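You operate a simulated robot arm through the tools that you are given. There is no shell and no other tool.

You run a simulated robot arm. Do the job below in one go: nothing can be reset, and whatever is moved stays where it is left.

TASK
Clear and wipe the parcel stack's dusty spot, then set parcel V33 there.
Fine: Slide V30 a hand's width back and V37 a few centimetres aside, both staying on the stack. Wipe with the yellow cleaning block and put it back. Set down upright: what you pick out. What is to be rubbed or washed off counts as gone when no trace of it is left.

Only the result counts: the job must be done as asked and must still hold three seconds after the hand-in. Knocking over, shifting, dropping, spilling or breaking anything else fails it.

THE ROBOT
A 7-joint arm with a two-finger parallel gripper, fixed in place. Base frame: the origin is at the foot of the arm, x ahead of it, y to its left, z up. Lengths are in mm, angles in degrees, forces in N, time in s.
Its first joint turns from -132.0 to 132.0 degrees. Payload 3.91 kg.
The TCP is the grasp point between the finger pads, 30 mm short of the fingertips. In the tool frame z runs along the fingers and y along their closing line. Largest opening 110 mm; finger width 20, thickness 10; the body of the gripper, 48 by 112 mm, starts 55 mm behind the TCP.
Orientation is told as [roll, pitch, yaw] about the base's x, y, z axes, in that order, counted from this pose: with the fingers straight down and closing along the base's y, the tool's x points along the base's -x, its y along +y and its z along -z.

THE INTERFACE
- The arm moves only by the tool nudge_tool. Its arguments are lists of equal length, an entry for each row: "travel": the shift along the tool's x, y, z in mm, a list of three; "turn": the turn, a rotation vector about the tool's x, y, z in degrees, a list of three. In form: {"travel": [[tx, ty, tz], ...], "turn": [[wx, wy, wz], ...]}. A call has 1 to 20 rows; each row is the pose to reach, as a shift and turn from the pose commanded when the call began, along the tool's axes at that moment. "hand" is the closure, from 0 (fully open) to 1 (shut), set as the call begins (left out, the last holds). A row lasts 0.2 s, in which the tool goes at most 50 mm and 8.6 degrees; a call with a longer step from one row to the next is refused whole, and so is a gripper value outside its range. Where a pose cannot be reached the arm comes as near as it can. A force on the tool above 60 N (or 10 N above the force at the start of the call, whichever is more), or a blocked arm, ends the call early, and 0.2 s more pass. Each finger travels about 108 mm/s and halts on what it meets, pressing with about 41 N; the grip force reading is that of the motor and also rises with nothing between the fingers. The clock runs only during rows and for 0.2 s after the last one: add rows that repeat a pose to give the fingers time. The reply holds the time, the measured pose of the TCP, the force on the tool along the base axes, the opening and the grip force, in the units named above and with some noise, with the torque about the TCP (base axes, N m) and any sound that the robot's microphone picked up.
- Cameras (640 x 400 px; columns grow to the right, rows downward): "scene" is fixed at [54.7, -650.6, 1511.4]; the picture's right is [0.88, -0.48, 0.00], its down [-0.29, -0.52, -0.80] and it looks along [0.38, 0.70, -0.60] (base axes); focal length 338 px, centre (320, 200). "wrist" rides on the gripper at [72, 17, -103] in the tool frame; the picture's right is [-0.23, 0.97, 0.00], its down [-0.76, -0.18, -0.62] and it looks along [-0.61, -0.14, 0.78] (tool axes); focal length 222 px, centre (320, 200). There is no depth. A picture from a camera that has moved, and an enlarged one, comes with that camera's place and axes in the base frame and with its lens. The place of the scene camera against the robot may be out by one fixed shift of up to 12 mm in any direction.
- camera(camera): a new picture of that camera. The clock stands still meanwhile.
- enlarge(camera, box): a new picture of the part [left, top, right, bottom] of that camera's present view, enlarged. The clock stands still meanwhile.
- sign_off(): hands the job in; it is judged then, once.

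Places have to be worked out from the pictures, the camera data and where the tool is seen. Open the gripper and draw the arm clear of the work before you hand the job in, unless the task says otherwise.

The tools are called after ">>>" by a JSON object that holds its "name" and its "arguments". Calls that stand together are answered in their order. nudge_tool: Moves the arm, as the interface text tells. Its arguments: {"type":"object","properties":{"travel":{"type":"array","items":{"type":"array","items":{"type":"number"}}},"turn":{"type":"array","items":{"type":"array","items":{"type":"number"}}},"hand":{"type":"number"}},"required":["travel","turn"]} The other tools are called the same way: camera (camera) takes a picture; enlarge (camera, box) takes an enlarged picture of a part of a camera's view; sign_off () hands the job in.

At the start:

```text
time_s: 0.0
position: [385.2, 398.3, 1096.9]
orientation: [0.0, 0.0, -0.1]
wrist_force: [0.0, 0.4, 0.2]
wrist_torque: [0.01, -0.02, 0.0]
opening: 110.2
grip_force: 0.0
```

scene: 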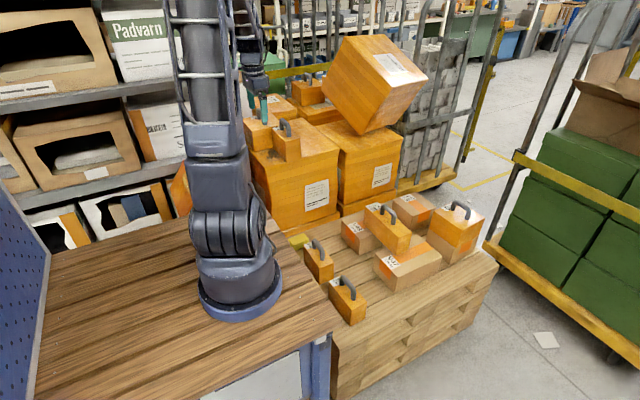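
wrist: 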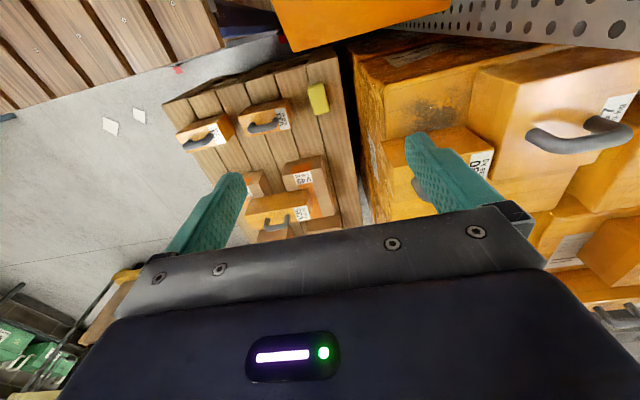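

I start by looking closely at the stack and the pallet to identify the parcels.

>>> {"name": "enlarge", "arguments": {"camera": "scene", "box": [220, 60, 440, 200]}}

>>> {"name": "enlarge", "arguments": {"camera": "scene", "box": [280, 180, 500, 330]}}

>>> {"name": "enlarge", "arguments": {"camera": "wrist", "box": [340, 0, 640, 260]}}

>>> {"name": "enlarge", "arguments": {"camera": "wrist", "box": [150, 50, 380, 250]}}

```text
2.86 times, centred on (330, 130) of scene
camera zoom: at [54.7, -650.6, 1511.4], right [0.88, -0.48, 0.0], down [-0.29, -0.52, -0.8], along [0.38, 0.7, -0.6], focal length 964 px, centre (291, 400)
```

zoom: 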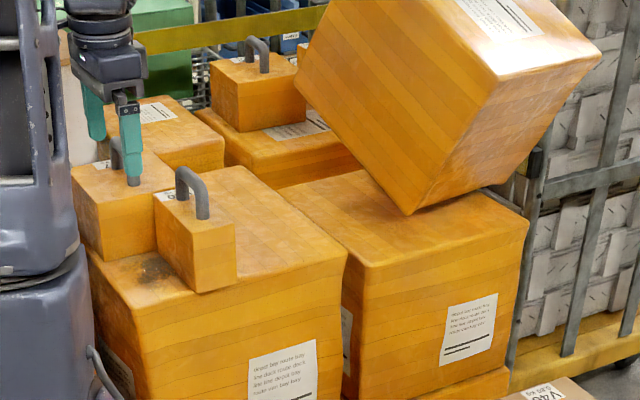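

```text
2.67 times, centred on (390, 255) of scene
camera zoom: at [54.7, -650.6, 1511.4], right [0.88, -0.48, 0.0], down [-0.29, -0.52, -0.8], along [0.38, 0.7, -0.6], focal length 900 px, centre (133, 53)
```

zoom: 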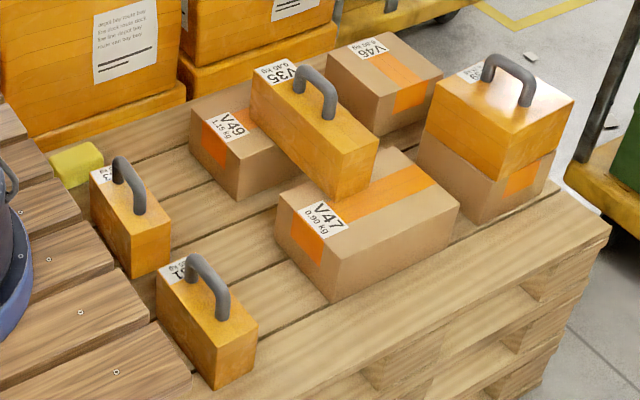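

```text
1.54 times, centred on (490, 130) of wrist
camera zoom: at [313.0, 415.0, 1202.6], right [0.23, 0.97, 0.0], down [0.76, -0.18, 0.62], along [0.61, -0.14, -0.78], focal length 342 px, centre (58, 308)
```

zoom: 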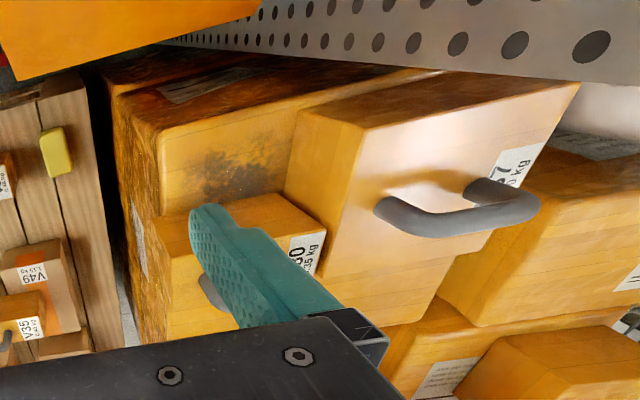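

```text
2.00 times, centred on (265, 150) of wrist
camera zoom: at [313.0, 415.0, 1202.6], right [0.23, 0.97, 0.0], down [0.76, -0.18, 0.62], along [0.61, -0.14, -0.78], focal length 444 px, centre (430, 300)
```

zoom: 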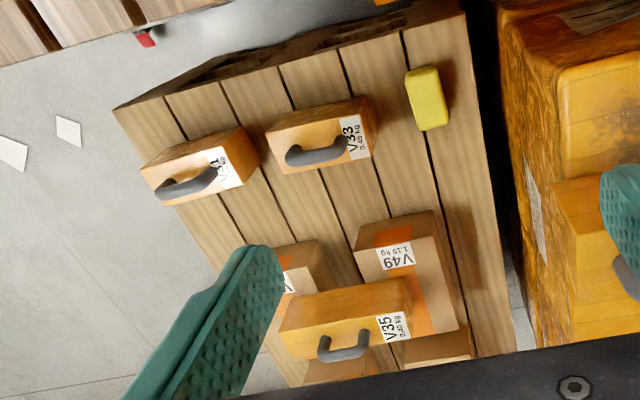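

The dusty spot triangulates to roughly (484, 580, 800) on the top of the tall stack, with V30 on its +x side and V37 on its +y side. V33 is on the pallet beside the yellow block. I move the wrist camera for a better look at the stack.

>>> {"name": "nudge_tool", "arguments": {"travel": [[20, 10, 0], [40, 20, 0], [60, 40, -5], [80, 60, -10], [80, 60, -10]], "turn": [[0, 0, 0], [0, 0, 0], [0, 0, 0], [0, 0, 0], [0, 0, 0]]}}

>>> {"name": "camera", "arguments": {"camera": "wrist"}}

>>> {"name": "camera", "arguments": {"camera": "scene"}}

```text
time_s: 1.2
position: [304.0, 459.3, 1108.1]
orientation: [0.0, 0.0, 0.1]
wrist_force: [-0.1, 0.2, -0.2]
wrist_torque: [0.01, -0.02, 0.03]
opening: 110.0
grip_force: 0.1
```

```text
taken
camera wrist: at [232.3, 474.8, 1212.6], right [0.23, 0.97, 0.0], down [0.76, -0.18, 0.62], along [0.61, -0.14, -0.78], focal length 222 px, centre (320, 200)
```

wrist: 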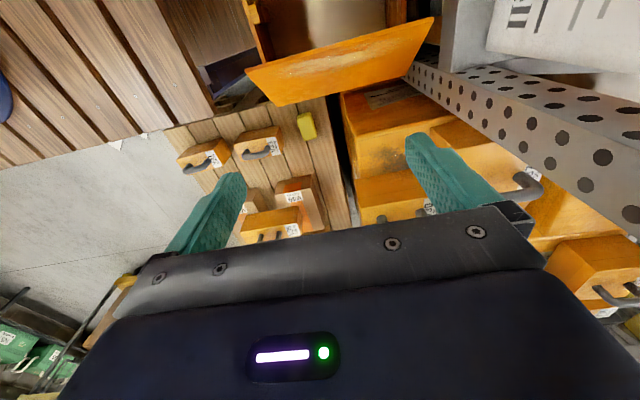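

```text
taken
```

scene: 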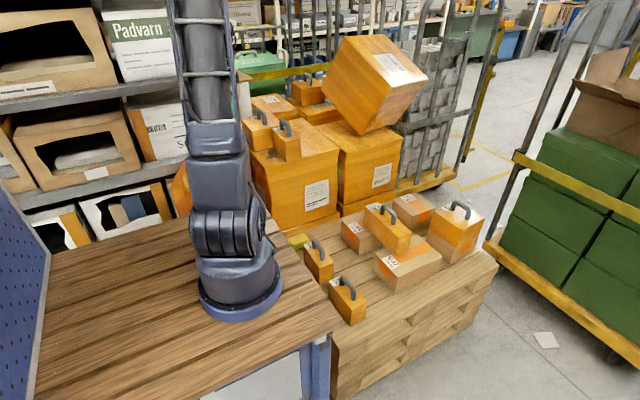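

The wrist view is blocked by the fingers, and the shelf post and a carton flap are on the low-x/high-y side. I turn the tool by 90° and move out in x, so the camera looks along +y at the stack from the free side.

>>> {"name": "nudge_tool", "arguments": {"travel": [[-15, -3, 0], [-30, -6, 0], [-45, -9, 0], [-60, -12, 0], [-75, -15, 0], [-90, -18, 0], [-105, -21, 0], [-120, -24, 0], [-135, -27, 0], [-150, -28, 0], [-165, -28, 0], [-165, -28, 0]], "turn": [[0, 0, -8.2], [0, 0, -16.4], [0, 0, -24.6], [0, 0, -32.8], [0, 0, -41], [0, 0, -49.2], [0, 0, -57.4], [0, 0, -65.6], [0, 0, -73.8], [0, 0, -82], [0, 0, -90], [0, 0, -90]]}}

>>> {"name": "camera", "arguments": {"camera": "wrist"}}

>>> {"name": "camera", "arguments": {"camera": "scene"}}

```text
time_s: 3.8
position: [470.6, 430.9, 1108.0]
orientation: [-0.1, 0.1, 90.1]
wrist_force: [0.2, 0.1, -0.9]
wrist_torque: [0.01, 0.0, 0.01]
opening: 110.3
grip_force: 0.0
```

```text
taken
camera wrist: at [454.3, 357.5, 1212.6], right [-0.97, 0.22, 0.0], down [0.18, 0.76, 0.62], along [0.14, 0.61, -0.78], focal length 222 px, centre (320, 200)
```

wrist: 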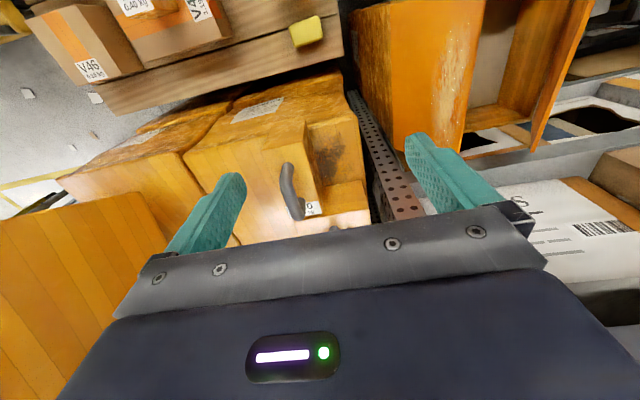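

```text
taken
```

scene: 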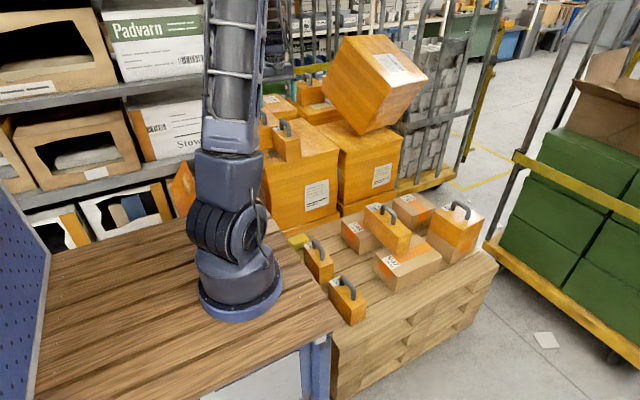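

Now the stack top is visible. I zoom in on it.

>>> {"name": "enlarge", "arguments": {"camera": "wrist", "box": [180, 60, 420, 250]}}

>>> {"name": "enlarge", "arguments": {"camera": "scene", "box": [240, 70, 400, 230]}}

```text
2.11 times, centred on (300, 155) of wrist
camera zoom: at [454.3, 357.5, 1212.6], right [-0.97, 0.22, 0.0], down [0.18, 0.76, 0.62], along [0.14, 0.61, -0.78], focal length 468 px, centre (362, 295)
```

zoom: 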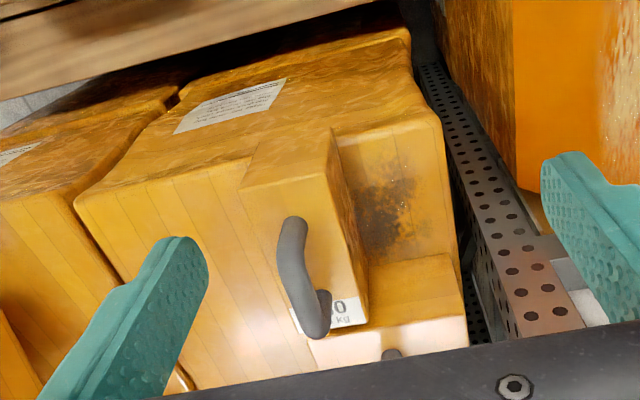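

```text
2.50 times, centred on (320, 150) of scene
camera zoom: at [54.7, -650.6, 1511.4], right [0.88, -0.48, 0.0], down [-0.29, -0.52, -0.8], along [0.38, 0.7, -0.6], focal length 844 px, centre (320, 325)
```

zoom: 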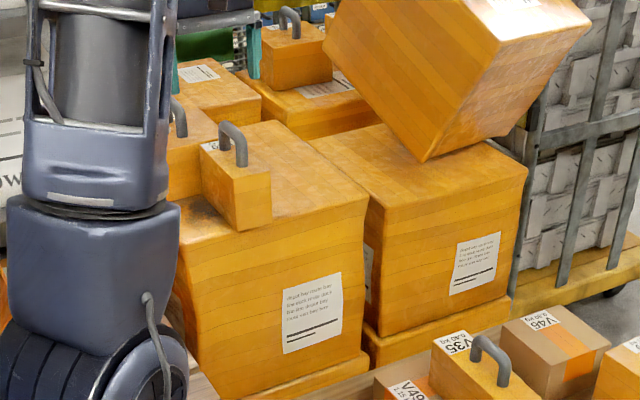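

V30 lies at about x 509–570, y 490–616 with its top at z≈907, and the stack top (z≈815) spans x 419–758. A shelf post stands near (360, 648), so I stay clear of it and shift in +y and +x for a steeper view of V37 and the spot.

>>> {"name": "nudge_tool", "arguments": {"travel": [[-20, 15, 0], [-50, 30, 0], [-80, 45, 0], [-110, 60, 0], [-110, 60, 0]], "turn": [[0, 0, 0], [0, 0, 0], [0, 0, 0], [0, 0, 0], [0, 0, 0]]}}

>>> {"name": "camera", "arguments": {"camera": "wrist"}}

>>> {"name": "enlarge", "arguments": {"camera": "wrist", "box": [230, 0, 470, 200]}}

```text
time_s: 5.0
position: [409.1, 539.8, 1108.7]
orientation: [0.0, 0.0, 90.0]
wrist_force: [0.8, -0.3, -0.4]
wrist_torque: [-0.01, 0.05, 0.02]
opening: 109.9
grip_force: 0.1
```

```text
taken
camera wrist: at [392.5, 467.8, 1212.6], right [-0.97, 0.23, 0.0], down [0.18, 0.76, 0.62], along [0.14, 0.61, -0.78], focal length 222 px, centre (320, 200)
```

wrist: 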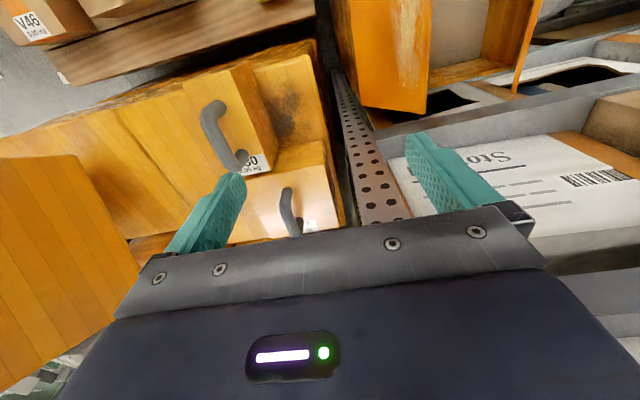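

```text
2.00 times, centred on (350, 100) of wrist
camera zoom: at [392.5, 467.8, 1212.6], right [-0.97, 0.23, 0.0], down [0.18, 0.76, 0.62], along [0.14, 0.61, -0.78], focal length 444 px, centre (260, 400)
```

zoom: 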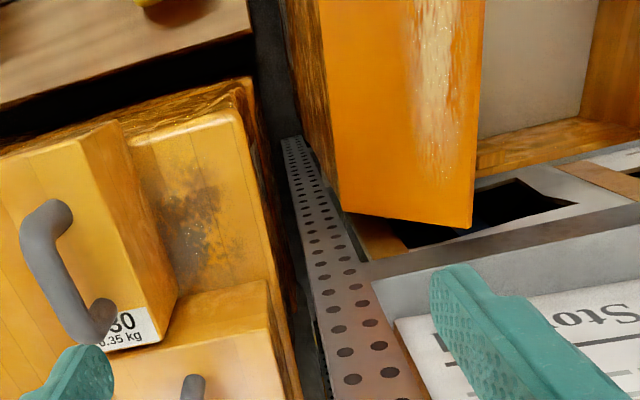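

I note tool y points to −x now. I shift to x≈490 so V37 lies between the fingers in the view.

>>> {"name": "nudge_tool", "arguments": {"travel": [[-10, -30, 0], [-20, -60, 0], [-30, -80, 0], [-30, -80, 0]], "turn": [[0, 0, 0], [0, 0, 0], [0, 0, 0], [0, 0, 0]]}}

>>> {"name": "camera", "arguments": {"camera": "wrist"}}

>>> {"name": "enlarge", "arguments": {"camera": "wrist", "box": [230, 30, 430, 220]}}

```text
time_s: 6.0
position: [488.6, 569.2, 1108.4]
orientation: [0.0, 0.0, 90.1]
wrist_force: [0.6, 0.0, 0.2]
wrist_torque: [-0.02, -0.01, 0.04]
opening: 109.9
grip_force: 0.0
```

```text
taken
camera wrist: at [473.1, 496.9, 1212.0], right [-0.97, 0.23, 0.0], down [0.18, 0.76, 0.62], along [0.14, 0.61, -0.78], focal length 222 px, centre (320, 200)
```

wrist: 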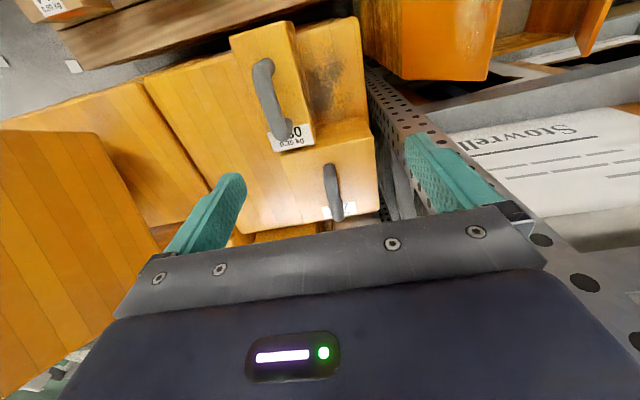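

```text
2.11 times, centred on (330, 125) of wrist
camera zoom: at [473.1, 496.9, 1212.0], right [-0.97, 0.23, 0.0], down [0.18, 0.76, 0.62], along [0.14, 0.61, -0.78], focal length 468 px, centre (299, 358)
```

zoom: 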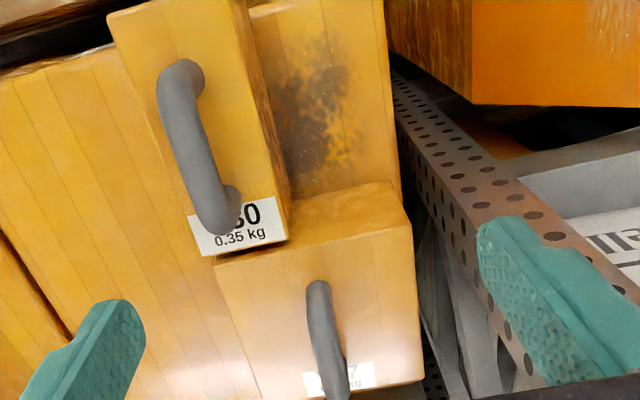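

V30 (roughly 63 × 140, x≈511–574) and V37 (about x 427–566, y 637–782) are clear now. V30 must go +x ("back", since V37 blocks +y) and V37 goes +y. I move above V30's handle at a safe height and look again.

>>> {"name": "nudge_tool", "arguments": {"travel": [[2, -20, 10], [4, -40, 30], [4, -54, 55], [4, -54, 78], [4, -54, 78]], "turn": [[0, 0, 0], [0, 0, 0], [0, 0, 0], [0, 0, 0], [0, 0, 0]]}}

>>> {"name": "camera", "arguments": {"camera": "wrist"}}

>>> {"name": "enlarge", "arguments": {"camera": "scene", "box": [230, 70, 390, 170]}}

```text
time_s: 7.2
position: [544.4, 567.2, 1029.3]
orientation: [0.0, 0.0, 90.1]
wrist_force: [0.7, 0.0, 0.0]
wrist_torque: [0.01, 0.01, 0.0]
opening: 110.2
grip_force: 0.0
```

```text
taken
camera wrist: at [528.4, 493.6, 1134.3], right [-0.97, 0.23, 0.0], down [0.18, 0.76, 0.62], along [0.14, 0.61, -0.78], focal length 222 px, centre (320, 200)
```

wrist: 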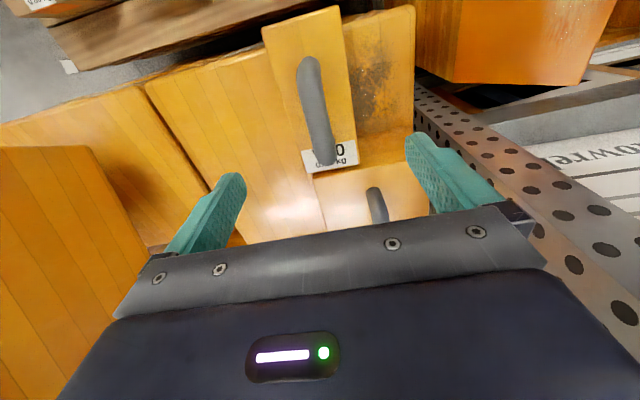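

```text
4.00 times, centred on (310, 120) of scene
camera zoom: at [54.7, -650.6, 1511.4], right [0.88, -0.48, 0.0], down [-0.29, -0.52, -0.8], along [0.38, 0.7, -0.6], focal length 1350 px, centre (360, 520)
```

zoom: 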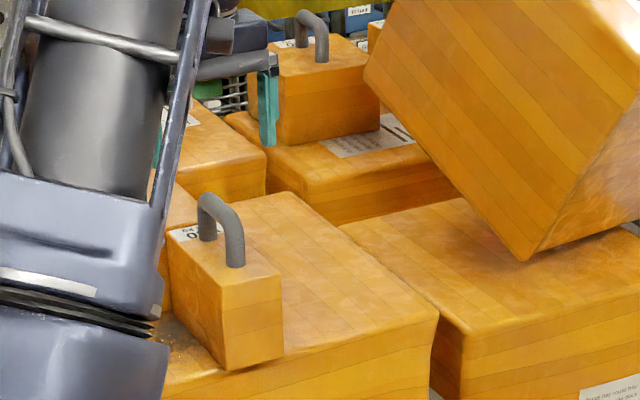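

The handle of V30 appears centred under the TCP axis. I lower in moderate steps and check the force.

>>> {"name": "nudge_tool", "arguments": {"travel": [[0, 0, 20], [0, 0, 40], [0, 0, 60], [0, 0, 60]], "turn": [[0, 0, 0], [0, 0, 0], [0, 0, 0], [0, 0, 0]]}}

>>> {"name": "camera", "arguments": {"camera": "wrist"}}

>>> {"name": "enlarge", "arguments": {"camera": "scene", "box": [230, 70, 390, 170]}}

```text
time_s: 8.2
position: [545.1, 566.4, 968.7]
orientation: [0.0, 0.0, 90.0]
wrist_force: [-1.0, 0.0, 0.5]
wrist_torque: [0.0, -0.01, -0.01]
opening: 109.9
grip_force: 0.1
```

```text
taken
camera wrist: at [528.5, 493.4, 1074.3], right [-0.97, 0.23, 0.0], down [0.18, 0.76, 0.62], along [0.14, 0.61, -0.78], focal length 222 px, centre (320, 200)
```

wrist: 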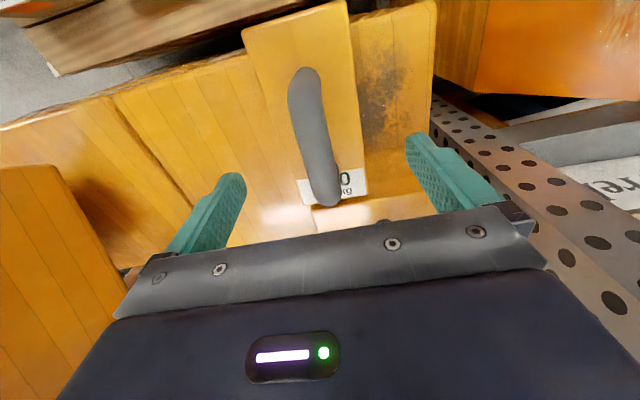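

```text
4.00 times, centred on (310, 120) of scene
camera zoom: at [54.7, -650.6, 1511.4], right [0.88, -0.48, 0.0], down [-0.29, -0.52, -0.8], along [0.38, 0.7, -0.6], focal length 1350 px, centre (360, 520)
```

zoom: 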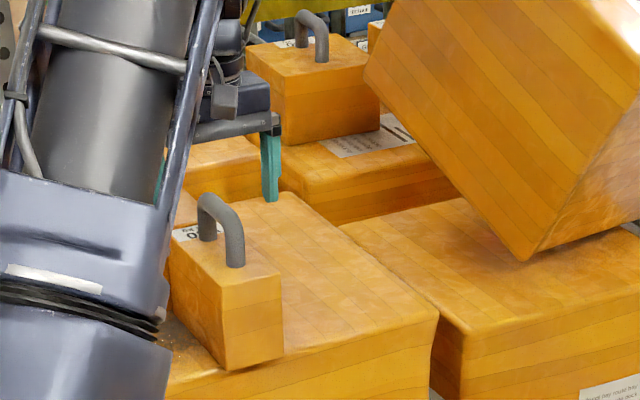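

Handle top looks to be at z≈930 with the bar running y≈517–609; fingertips are now at ≈939. I lower another 35 mm and look again.

>>> {"name": "nudge_tool", "arguments": {"travel": [[0, 0, 12], [0, 0, 24], [0, 0, 35], [0, 0, 35]], "turn": [[0, 0, 0], [0, 0, 0], [0, 0, 0], [0, 0, 0]]}}

>>> {"name": "camera", "arguments": {"camera": "wrist"}}

>>> {"name": "enlarge", "arguments": {"camera": "scene", "box": [230, 70, 390, 170]}}

```text
time_s: 9.2
position: [544.8, 567.2, 934.7]
orientation: [-0.1, 0.1, 90.1]
wrist_force: [0.4, 0.3, -0.2]
wrist_torque: [0.01, 0.0, -0.01]
opening: 110.0
grip_force: 0.1
```

```text
taken
camera wrist: at [527.7, 494.0, 1039.1], right [-0.97, 0.23, 0.0], down [0.18, 0.76, 0.62], along [0.14, 0.61, -0.78], focal length 222 px, centre (320, 200)
```

wrist: 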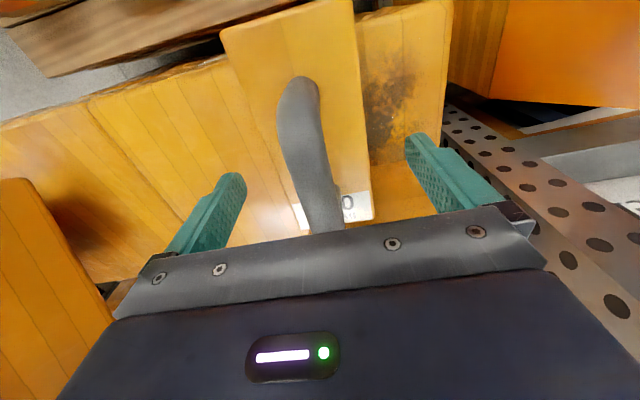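

```text
4.00 times, centred on (310, 120) of scene
camera zoom: at [54.7, -650.6, 1511.4], right [0.88, -0.48, 0.0], down [-0.29, -0.52, -0.8], along [0.38, 0.7, -0.6], focal length 1350 px, centre (360, 520)
```

zoom: 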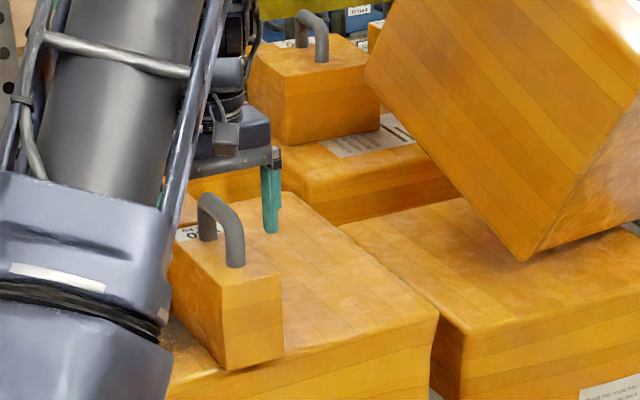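

Combining handle apparent width and the scene view, the bar is at z≈955, y≈512–588, x≈540. I line the TCP up with the bar (raise 17 mm, −13 mm in y) and close on it.

>>> {"name": "nudge_tool", "arguments": {"travel": [[7, 2, -9], [13, 4.5, -17], [13, 4.5, -17]], "turn": [[0, 0, 0], [0, 0, 0], [0, 0, 0]]}}

>>> {"name": "nudge_tool", "arguments": {"travel": [[0, 0, 0], [0, 0, 0], [0, 0, 0], [0, 0, 0], [0, 0, 0]], "turn": [[0, 0, 0], [0, 0, 0], [0, 0, 0], [0, 0, 0], [0, 0, 0]], "hand": 1}}

>>> {"name": "camera", "arguments": {"camera": "wrist"}}

>>> {"name": "enlarge", "arguments": {"camera": "scene", "box": [230, 70, 390, 170]}}

```text
time_s: 10.0
position: [540.5, 553.7, 950.8]
orientation: [0.1, 0.1, 90.1]
wrist_force: [-1.0, -0.4, -0.6]
wrist_torque: [0.01, -0.01, -0.03]
opening: 110.2
grip_force: 0.1
```

```text
time_s: 11.2
position: [540.8, 554.7, 952.3]
orientation: [0.0, -0.1, 90.1]
wrist_force: [0.7, 0.7, 0.7]
wrist_torque: [0.02, -0.02, -0.04]
opening: 19.6
grip_force: 40.8
```

```text
taken
camera wrist: at [523.7, 480.9, 1056.3], right [-0.97, 0.23, 0.0], down [0.18, 0.76, 0.62], along [0.14, 0.61, -0.78], focal length 222 px, centre (320, 200)
```

wrist: 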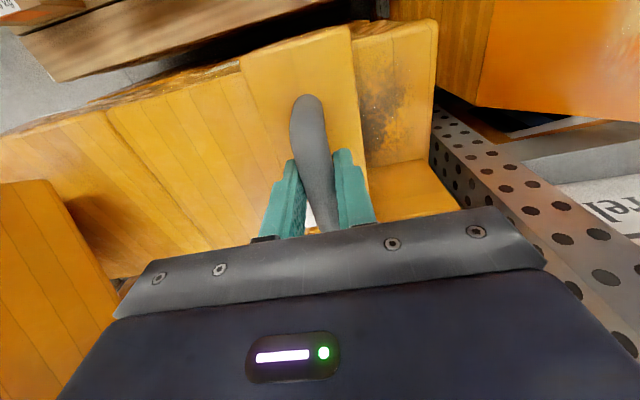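

```text
4.00 times, centred on (310, 120) of scene
camera zoom: at [54.7, -650.6, 1511.4], right [0.88, -0.48, 0.0], down [-0.29, -0.52, -0.8], along [0.38, 0.7, -0.6], focal length 1350 px, centre (360, 520)
```

zoom: 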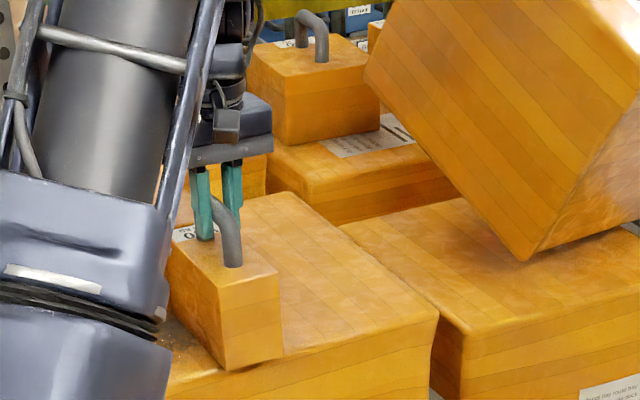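

Handle gripped (opening 19.6 mm). I slide V30 90 mm back along +x.

>>> {"name": "nudge_tool", "arguments": {"travel": [[0, -8, 0], [0, -18, 0], [0, -30, 0], [0, -42, 0], [0, -54, 0], [0, -66, 0], [0, -78, 0], [0, -86, 0], [0, -90, 0], [0, -90, 0]], "turn": [[0, 0, 0], [0, 0, 0], [0, 0, 0], [0, 0, 0], [0, 0, 0], [0, 0, 0], [0, 0, 0], [0, 0, 0], [0, 0, 0], [0, 0, 0]]}}

>>> {"name": "camera", "arguments": {"camera": "wrist"}}

>>> {"name": "enlarge", "arguments": {"camera": "scene", "box": [230, 70, 390, 170]}}

```text
time_s: 13.4
position: [631.0, 555.0, 952.7]
orientation: [0.1, 0.0, 90.1]
wrist_force: [0.2, -0.8, 0.1]
wrist_torque: [-0.06, 0.0, 0.01]
opening: 19.4
grip_force: 41.2
```

```text
taken
camera wrist: at [613.2, 481.3, 1056.3], right [-0.97, 0.23, 0.0], down [0.18, 0.76, 0.62], along [0.14, 0.61, -0.78], focal length 222 px, centre (320, 200)
```

wrist: 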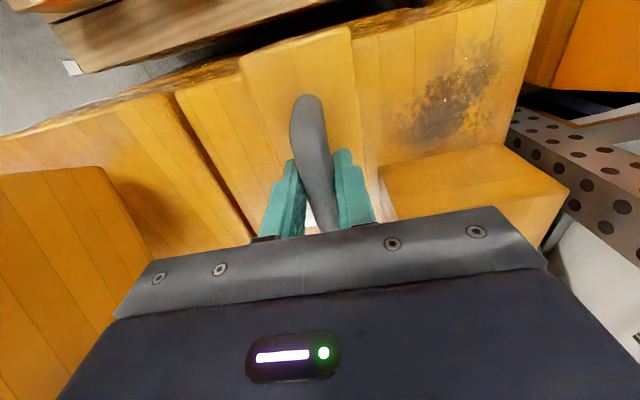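

```text
4.00 times, centred on (310, 120) of scene
camera zoom: at [54.7, -650.6, 1511.4], right [0.88, -0.48, 0.0], down [-0.29, -0.52, -0.8], along [0.38, 0.7, -0.6], focal length 1350 px, centre (360, 520)
```

zoom: 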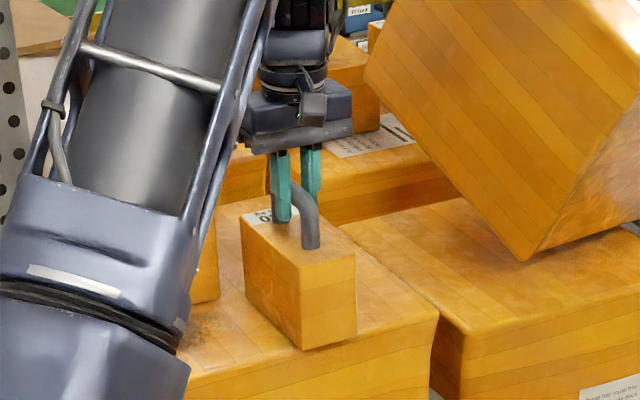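

V30 slid cleanly. I open, rise straight up, and then move toward V37's handle for a look.

>>> {"name": "nudge_tool", "arguments": {"travel": [[0, 0, 0], [0, 0, 0], [0, 0, 0], [0, 0, -10], [0, 0, -40], [0, 0, -80], [0, 0, -110], [0, 0, -110]], "turn": [[0, 0, 0], [0, 0, 0], [0, 0, 0], [0, 0, 0], [0, 0, 0], [0, 0, 0], [0, 0, 0], [0, 0, 0]], "hand": 0}}

>>> {"name": "nudge_tool", "arguments": {"travel": [[-20, 30, 0], [-40, 60, 0], [-60, 90, 0], [-80, 110, 0], [-95, 130, 0], [-95, 130, 0]], "turn": [[0, 0, 0], [0, 0, 0], [0, 0, 0], [0, 0, 0], [0, 0, 0], [0, 0, 0]]}}

>>> {"name": "camera", "arguments": {"camera": "wrist"}}

>>> {"name": "camera", "arguments": {"camera": "scene"}}

```text
time_s: 15.2
position: [630.2, 553.5, 1061.7]
orientation: [0.0, 0.0, 90.0]
wrist_force: [-0.9, 0.7, -0.2]
wrist_torque: [0.02, 0.0, 0.0]
opening: 110.3
grip_force: 0.1
```

```text
time_s: 16.6
position: [500.5, 649.7, 1062.8]
orientation: [-0.1, -0.1, 89.9]
wrist_force: [-0.4, 0.9, -0.1]
wrist_torque: [0.0, -0.02, -0.01]
opening: 109.9
grip_force: 0.2
```

```text
taken
camera wrist: at [483.0, 576.4, 1167.7], right [-0.97, 0.23, 0.0], down [0.18, 0.76, 0.62], along [0.14, 0.61, -0.78], focal length 222 px, centre (320, 200)
```

wrist: 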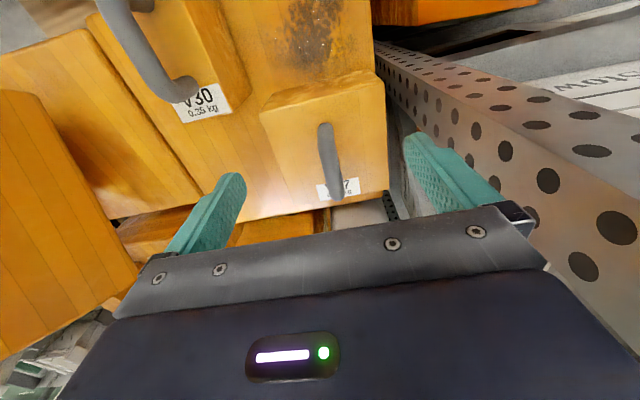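

```text
taken
```

scene: 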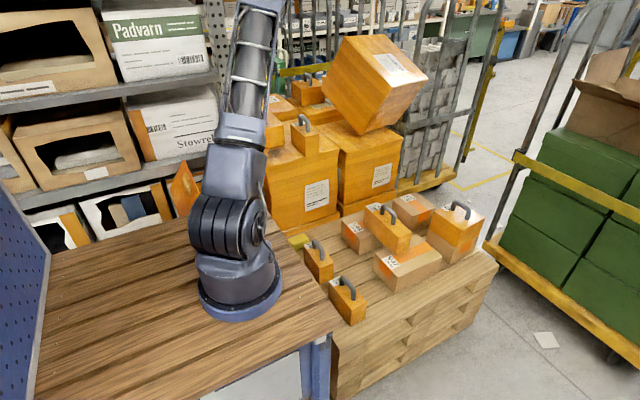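

V37 is in view; I zoom in to see how much room remains behind it on the stack.

>>> {"name": "enlarge", "arguments": {"camera": "wrist", "box": [230, 60, 430, 240]}}

```text
2.22 times, centred on (330, 150) of wrist
camera zoom: at [483.0, 576.4, 1167.7], right [-0.97, 0.23, 0.0], down [0.18, 0.76, 0.62], along [0.14, 0.61, -0.78], focal length 494 px, centre (298, 311)
```

zoom: 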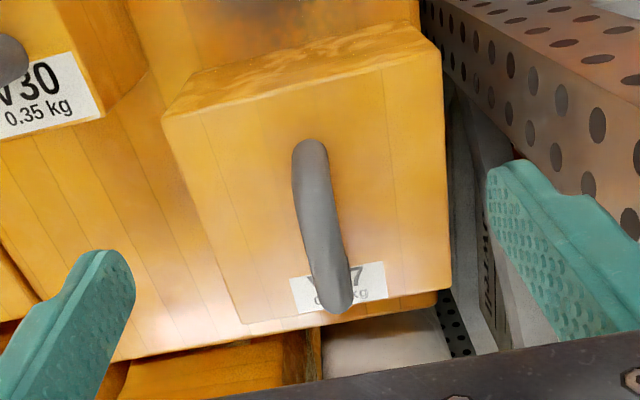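

The stack's back edge is at y≈868, so V37 (y 639–779) has ~90 mm of room behind. The handle is around (496, 700, 950); I narrow the fingers to keep off the shelf post and descend with checks.

>>> {"name": "nudge_tool", "arguments": {"travel": [[-15, 2, 5], [-30, 4, 15], [-45, 4, 35], [-50, 4, 55], [-50, 4, 70], [-50, 4, 70]], "turn": [[0, 0, 0], [0, 0, 0], [0, 0, 0], [0, 0, 0], [0, 0, 0], [0, 0, 0]], "hand": 0.4}}

>>> {"name": "camera", "arguments": {"camera": "wrist"}}

>>> {"name": "enlarge", "arguments": {"camera": "scene", "box": [200, 60, 360, 160]}}

```text
time_s: 18.0
position: [495.3, 699.7, 990.2]
orientation: [0.0, 0.0, 90.1]
wrist_force: [-0.4, -0.3, -1.2]
wrist_torque: [-0.02, 0.02, -0.03]
opening: 66.1
grip_force: 0.1
```

```text
taken
camera wrist: at [479.1, 625.9, 1096.2], right [-0.97, 0.23, 0.0], down [0.18, 0.76, 0.62], along [0.14, 0.61, -0.78], focal length 222 px, centre (320, 200)
```

wrist: 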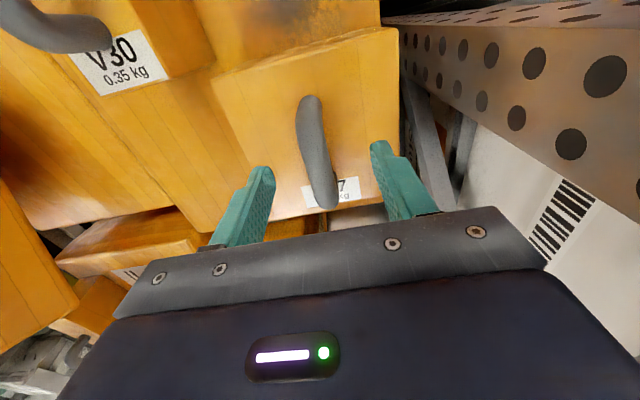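

```text
4.00 times, centred on (280, 110) of scene
camera zoom: at [54.7, -650.6, 1511.4], right [0.88, -0.48, 0.0], down [-0.29, -0.52, -0.8], along [0.38, 0.7, -0.6], focal length 1350 px, centre (480, 560)
```

zoom: 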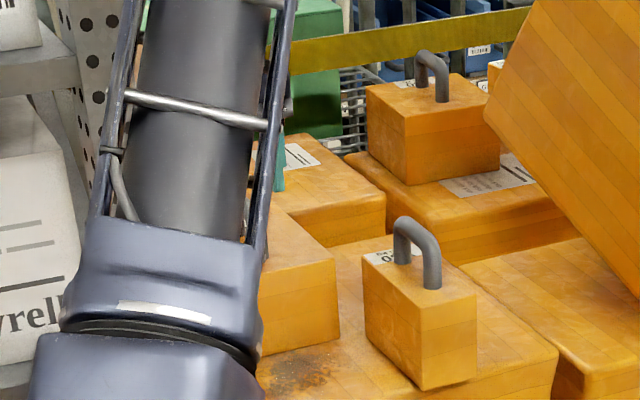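

The handle is centred between the fingers. I descend 38 mm and close.

>>> {"name": "nudge_tool", "arguments": {"travel": [[0, 0, 12], [0, 0, 25], [0, 0, 38], [0, 0, 38]], "turn": [[0, 0, 0], [0, 0, 0], [0, 0, 0], [0, 0, 0]]}}

>>> {"name": "nudge_tool", "arguments": {"travel": [[0, 0, 0], [0, 0, 0], [0, 0, 0], [0, 0, 0]], "turn": [[0, 0, 0], [0, 0, 0], [0, 0, 0], [0, 0, 0]], "hand": 1}}

>>> {"name": "camera", "arguments": {"camera": "wrist"}}

```text
time_s: 19.0
position: [494.6, 700.1, 953.0]
orientation: [0.1, 0.0, 90.1]
wrist_force: [0.0, 0.2, 0.3]
wrist_torque: [0.06, -0.02, 0.0]
opening: 66.1
grip_force: 0.0
```

```text
time_s: 20.0
position: [494.7, 698.7, 953.2]
orientation: [0.0, 0.1, 90.0]
wrist_force: [-0.1, -0.8, 0.5]
wrist_torque: [-0.04, -0.01, -0.14]
opening: 19.8
grip_force: 41.0
```

```text
taken
camera wrist: at [478.9, 626.1, 1058.2], right [-0.97, 0.23, 0.0], down [0.18, 0.76, 0.62], along [0.14, 0.61, -0.78], focal length 222 px, centre (320, 200)
```

wrist: 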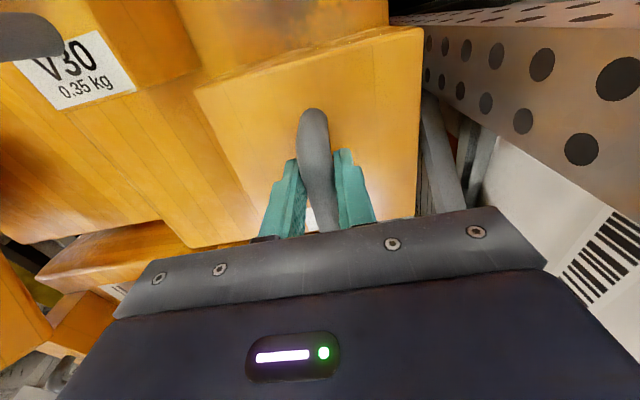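

Gripped. I slide V37 40 mm in +y.

>>> {"name": "nudge_tool", "arguments": {"travel": [[-5, 0, 0], [-12, 0, 0], [-20, 0, 0], [-28, 0, 0], [-35, 0, 0], [-40, 0, 0], [-40, 0, 0]], "turn": [[0, 0, 0], [0, 0, 0], [0, 0, 0], [0, 0, 0], [0, 0, 0], [0, 0, 0], [0, 0, 0]]}}

>>> {"name": "nudge_tool", "arguments": {"travel": [[0, 0, 0], [0, 0, 0], [0, 0, 0], [0, 0, -10], [0, 0, -40], [0, 0, -80], [0, 0, -120], [0, 0, -120]], "turn": [[0, 0, 0], [0, 0, 0], [0, 0, 0], [0, 0, 0], [0, 0, 0], [0, 0, 0], [0, 0, 0], [0, 0, 0]], "hand": 0.4}}

>>> {"name": "camera", "arguments": {"camera": "wrist"}}

```text
time_s: 21.6
position: [496.6, 739.0, 953.1]
orientation: [0.0, 0.0, 90.1]
wrist_force: [0.9, -0.8, -0.3]
wrist_torque: [0.12, 0.02, -0.04]
opening: 19.4
grip_force: 40.9
```

```text
time_s: 23.4
position: [495.8, 738.6, 1073.9]
orientation: [-0.1, 0.0, 90.1]
wrist_force: [-1.1, -0.1, -0.1]
wrist_torque: [0.02, 0.01, 0.02]
opening: 66.1
grip_force: 0.0
```

```text
taken
camera wrist: at [479.1, 666.2, 1178.1], right [-0.97, 0.23, 0.0], down [0.18, 0.76, 0.62], along [0.14, 0.61, -0.78], focal length 222 px, centre (320, 200)
```

wrist: 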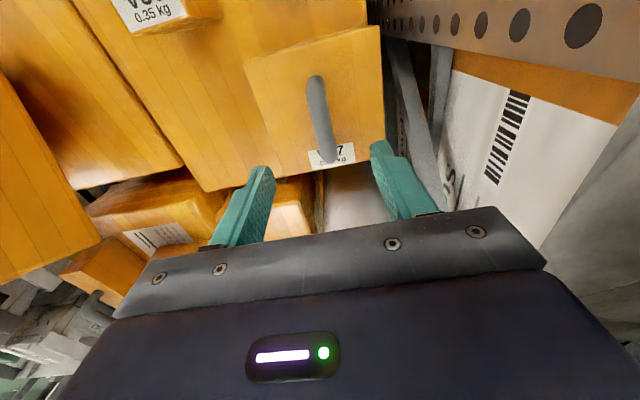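

V37 has moved. I draw back toward the front to see the cleared spot and the pallet.

>>> {"name": "nudge_tool", "arguments": {"travel": [[40, 0, 0], [80, 0, 0], [120, 0, 0], [160, 0, 0], [200, 0, 0], [240, 0, 0], [265, 0, 0], [265, 0, 0]], "turn": [[0, 0, 0], [0, 0, 0], [0, 0, 0], [0, 0, 0], [0, 0, 0], [0, 0, 0], [0, 0, 0], [0, 0, 0]]}}

>>> {"name": "camera", "arguments": {"camera": "wrist"}}

>>> {"name": "enlarge", "arguments": {"camera": "wrist", "box": [220, 60, 420, 200]}}

>>> {"name": "camera", "arguments": {"camera": "scene"}}

```text
time_s: 25.2
position: [494.9, 474.0, 1074.9]
orientation: [0.0, 0.0, 90.1]
wrist_force: [-0.3, 0.5, 0.6]
wrist_torque: [0.0, 0.01, -0.02]
opening: 66.0
grip_force: 0.0
```

```text
taken
camera wrist: at [478.7, 401.4, 1179.1], right [-0.97, 0.23, 0.0], down [0.18, 0.76, 0.62], along [0.14, 0.61, -0.78], focal length 222 px, centre (320, 200)
```

wrist: 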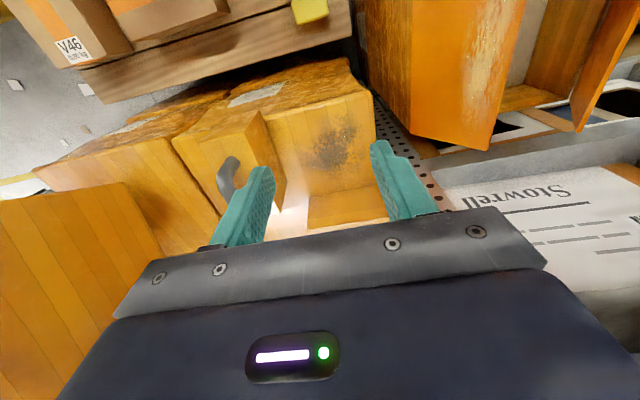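

```text
2.86 times, centred on (320, 130) of wrist
camera zoom: at [478.7, 401.4, 1179.1], right [-0.97, 0.23, 0.0], down [0.18, 0.76, 0.62], along [0.14, 0.61, -0.78], focal length 635 px, centre (320, 400)
```

zoom: 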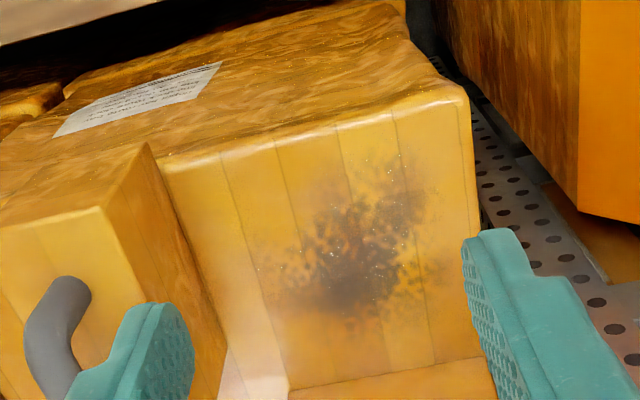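

```text
taken
```

scene: 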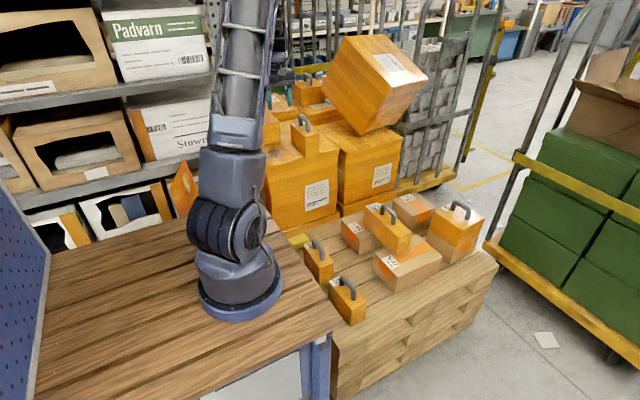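

The spot is completely uncovered now: centre ≈(497, 578), radius ≈60, with V37's front at y≈678 and V30 at x≥598. Next I move back and down over the pallet to view the yellow block and V33.

>>> {"name": "nudge_tool", "arguments": {"travel": [[40, 0, 0], [80, 0, 0], [120, 0, 10], [160, 0, 40], [200, 0, 80], [224, 0, 120], [224, 0, 160], [224, 0, 180], [224, 0, 180]], "turn": [[0, 0, 0], [0, 0, 0], [0, 0, 0], [0, 0, 0], [0, 0, 0], [0, 0, 0], [0, 0, 0], [0, 0, 0], [0, 0, 0]], "hand": 0}}

>>> {"name": "camera", "arguments": {"camera": "wrist"}}

>>> {"name": "enlarge", "arguments": {"camera": "scene", "box": [240, 190, 400, 290]}}

```text
refused: row 5 steps farther than a row can; nothing moved
```

```text
taken
camera wrist: at [478.7, 401.4, 1179.1], right [-0.97, 0.23, 0.0], down [0.18, 0.76, 0.62], along [0.14, 0.61, -0.78], focal length 222 px, centre (320, 200)
```

wrist: 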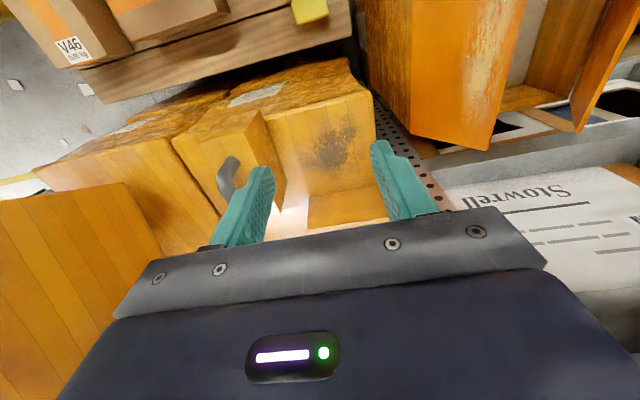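

```text
4.00 times, centred on (320, 240) of scene
camera zoom: at [54.7, -650.6, 1511.4], right [0.88, -0.48, 0.0], down [-0.29, -0.52, -0.8], along [0.38, 0.7, -0.6], focal length 1350 px, centre (320, 40)
```

zoom: 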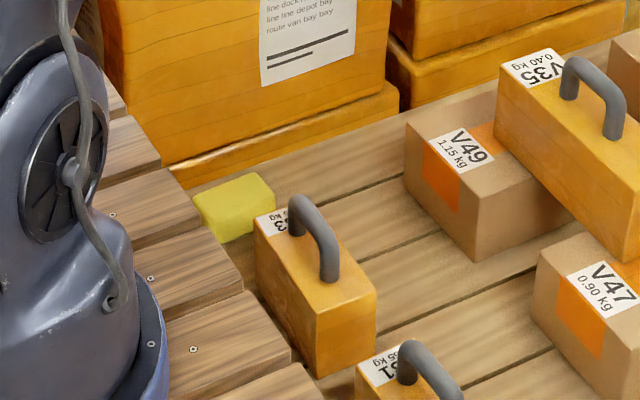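

One step was too long, so nothing moved; I repeat with smaller rows.

>>> {"name": "nudge_tool", "arguments": {"travel": [[40, 0, 0], [80, 0, 0], [120, 0, 5], [155, 0, 30], [190, 0, 60], [215, 0, 95], [224, 0, 135], [224, 0, 170], [224, 0, 180], [224, 0, 180]], "turn": [[0, 0, 0], [0, 0, 0], [0, 0, 0], [0, 0, 0], [0, 0, 0], [0, 0, 0], [0, 0, 0], [0, 0, 0], [0, 0, 0], [0, 0, 0]], "hand": 0}}

>>> {"name": "camera", "arguments": {"camera": "wrist"}}

>>> {"name": "camera", "arguments": {"camera": "scene"}}

```text
time_s: 27.4
position: [495.5, 249.7, 895.5]
orientation: [0.0, 0.0, 90.0]
wrist_force: [-1.2, 0.2, 0.7]
wrist_torque: [0.01, -0.01, 0.03]
opening: 110.1
grip_force: 0.0
```

```text
taken
camera wrist: at [479.1, 176.3, 999.3], right [-0.97, 0.23, 0.0], down [0.18, 0.76, 0.62], along [0.14, 0.61, -0.78], focal length 222 px, centre (320, 200)
```

wrist: 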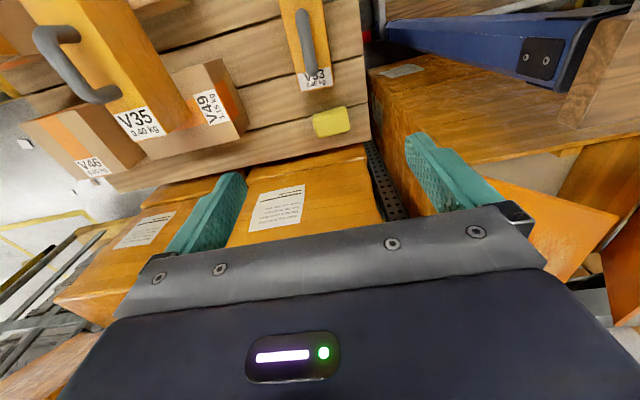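

```text
taken
```

scene: 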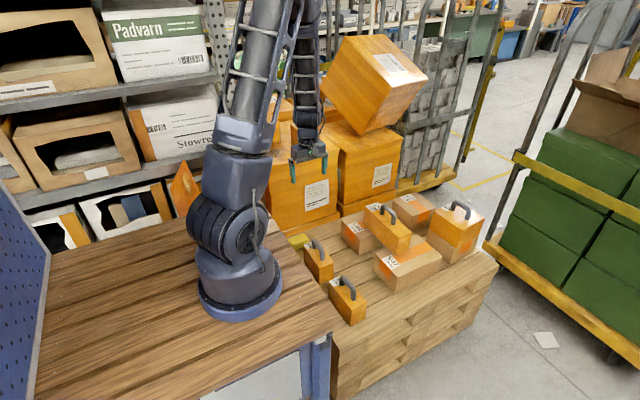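

The yellow block sits at about (492, 368). I enlarge it to get its size and angle.

>>> {"name": "enlarge", "arguments": {"camera": "wrist", "box": [260, 0, 420, 160]}}

```text
2.50 times, centred on (340, 80) of wrist
camera zoom: at [479.1, 176.3, 999.3], right [-0.97, 0.23, 0.0], down [0.18, 0.76, 0.62], along [0.14, 0.61, -0.78], focal length 555 px, centre (270, 500)
```

zoom: 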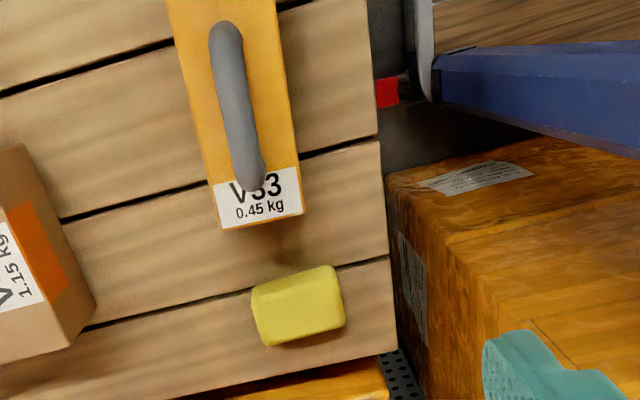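

The block is ≈80 mm (x) by ≈50 mm (y), centred near (494, 369), top around z≈460. I keep the yaw (closing along x) and go above it, staying clear of V33.

>>> {"name": "nudge_tool", "arguments": {"travel": [[-30, 0, 30], [-60, 0, 60], [-90, 0, 90], [-112, 0, 125], [-119, 0, 165], [-119, 0, 205], [-119, 0, 245], [-119, 0, 285], [-119, 0, 315], [-119, 0, 315]], "turn": [[0, 0, 0], [0, 0, 0], [0, 0, 0], [0, 0, 0], [0, 0, 0], [0, 0, 0], [0, 0, 0], [0, 0, 0], [0, 0, 0], [0, 0, 0]]}}

>>> {"name": "camera", "arguments": {"camera": "wrist"}}

>>> {"name": "enlarge", "arguments": {"camera": "scene", "box": [240, 170, 400, 270]}}

```text
time_s: 29.6
position: [496.5, 368.5, 578.8]
orientation: [0.0, 0.0, 90.1]
wrist_force: [0.3, -0.1, -1.1]
wrist_torque: [-0.01, 0.0, 0.02]
opening: 110.1
grip_force: 0.1
```

```text
taken
camera wrist: at [479.2, 295.8, 682.9], right [-0.97, 0.23, 0.0], down [0.18, 0.76, 0.62], along [0.14, 0.61, -0.78], focal length 222 px, centre (320, 200)
```

wrist: 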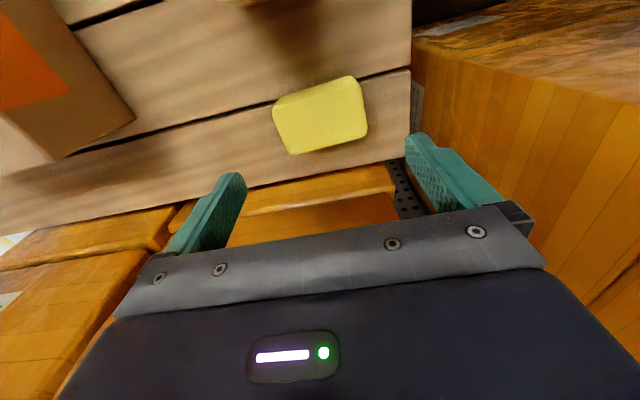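

```text
4.00 times, centred on (320, 220) of scene
camera zoom: at [54.7, -650.6, 1511.4], right [0.88, -0.48, 0.0], down [-0.29, -0.52, -0.8], along [0.38, 0.7, -0.6], focal length 1350 px, centre (320, 120)
```

zoom: 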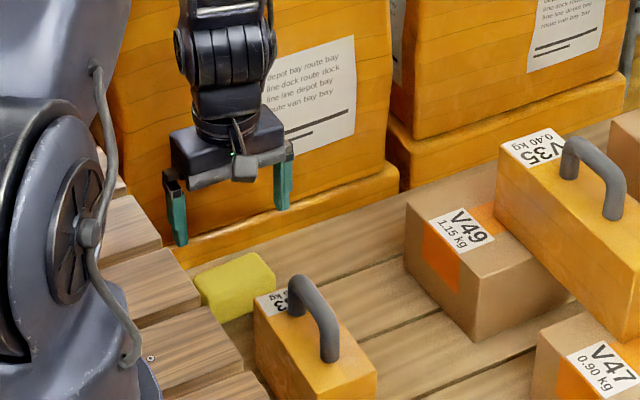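

The block is centred under the TCP. I descend toward it and check at fingertip height ≈ block top.

>>> {"name": "nudge_tool", "arguments": {"travel": [[0, 2, 30], [0, 2, 60], [0, 2, 85], [0, 2, 85]], "turn": [[0, 0, 0], [0, 0, 0], [0, 0, 0], [0, 0, 0]]}}

>>> {"name": "camera", "arguments": {"camera": "wrist"}}

>>> {"name": "enlarge", "arguments": {"camera": "scene", "box": [260, 190, 380, 270]}}

```text
time_s: 30.6
position: [495.0, 368.8, 493.8]
orientation: [0.1, 0.0, 90.0]
wrist_force: [0.4, -0.4, 0.0]
wrist_torque: [-0.02, 0.01, 0.0]
opening: 110.1
grip_force: 0.1
```

```text
taken
camera wrist: at [477.2, 296.1, 598.3], right [-0.97, 0.23, 0.0], down [0.18, 0.76, 0.62], along [0.14, 0.61, -0.78], focal length 222 px, centre (320, 200)
```

wrist: 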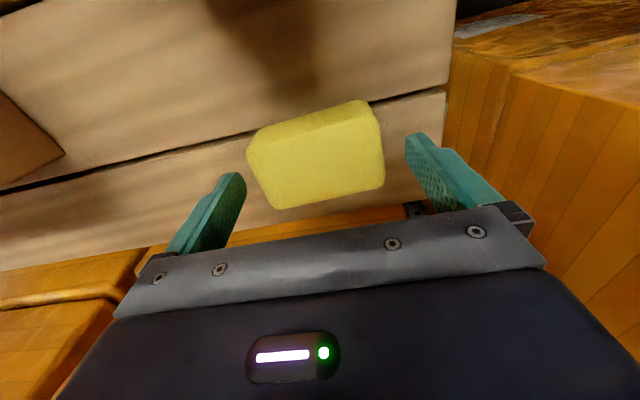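

```text
5.00 times, centred on (320, 230) of scene
camera zoom: at [54.7, -650.6, 1511.4], right [0.88, -0.48, 0.0], down [-0.29, -0.52, -0.8], along [0.38, 0.7, -0.6], focal length 1687 px, centre (320, 50)
```

zoom: 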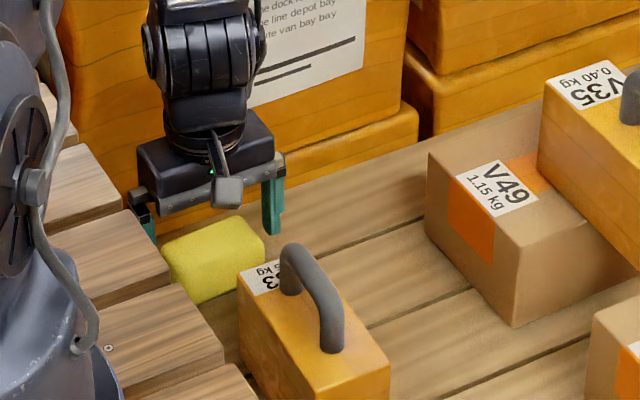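

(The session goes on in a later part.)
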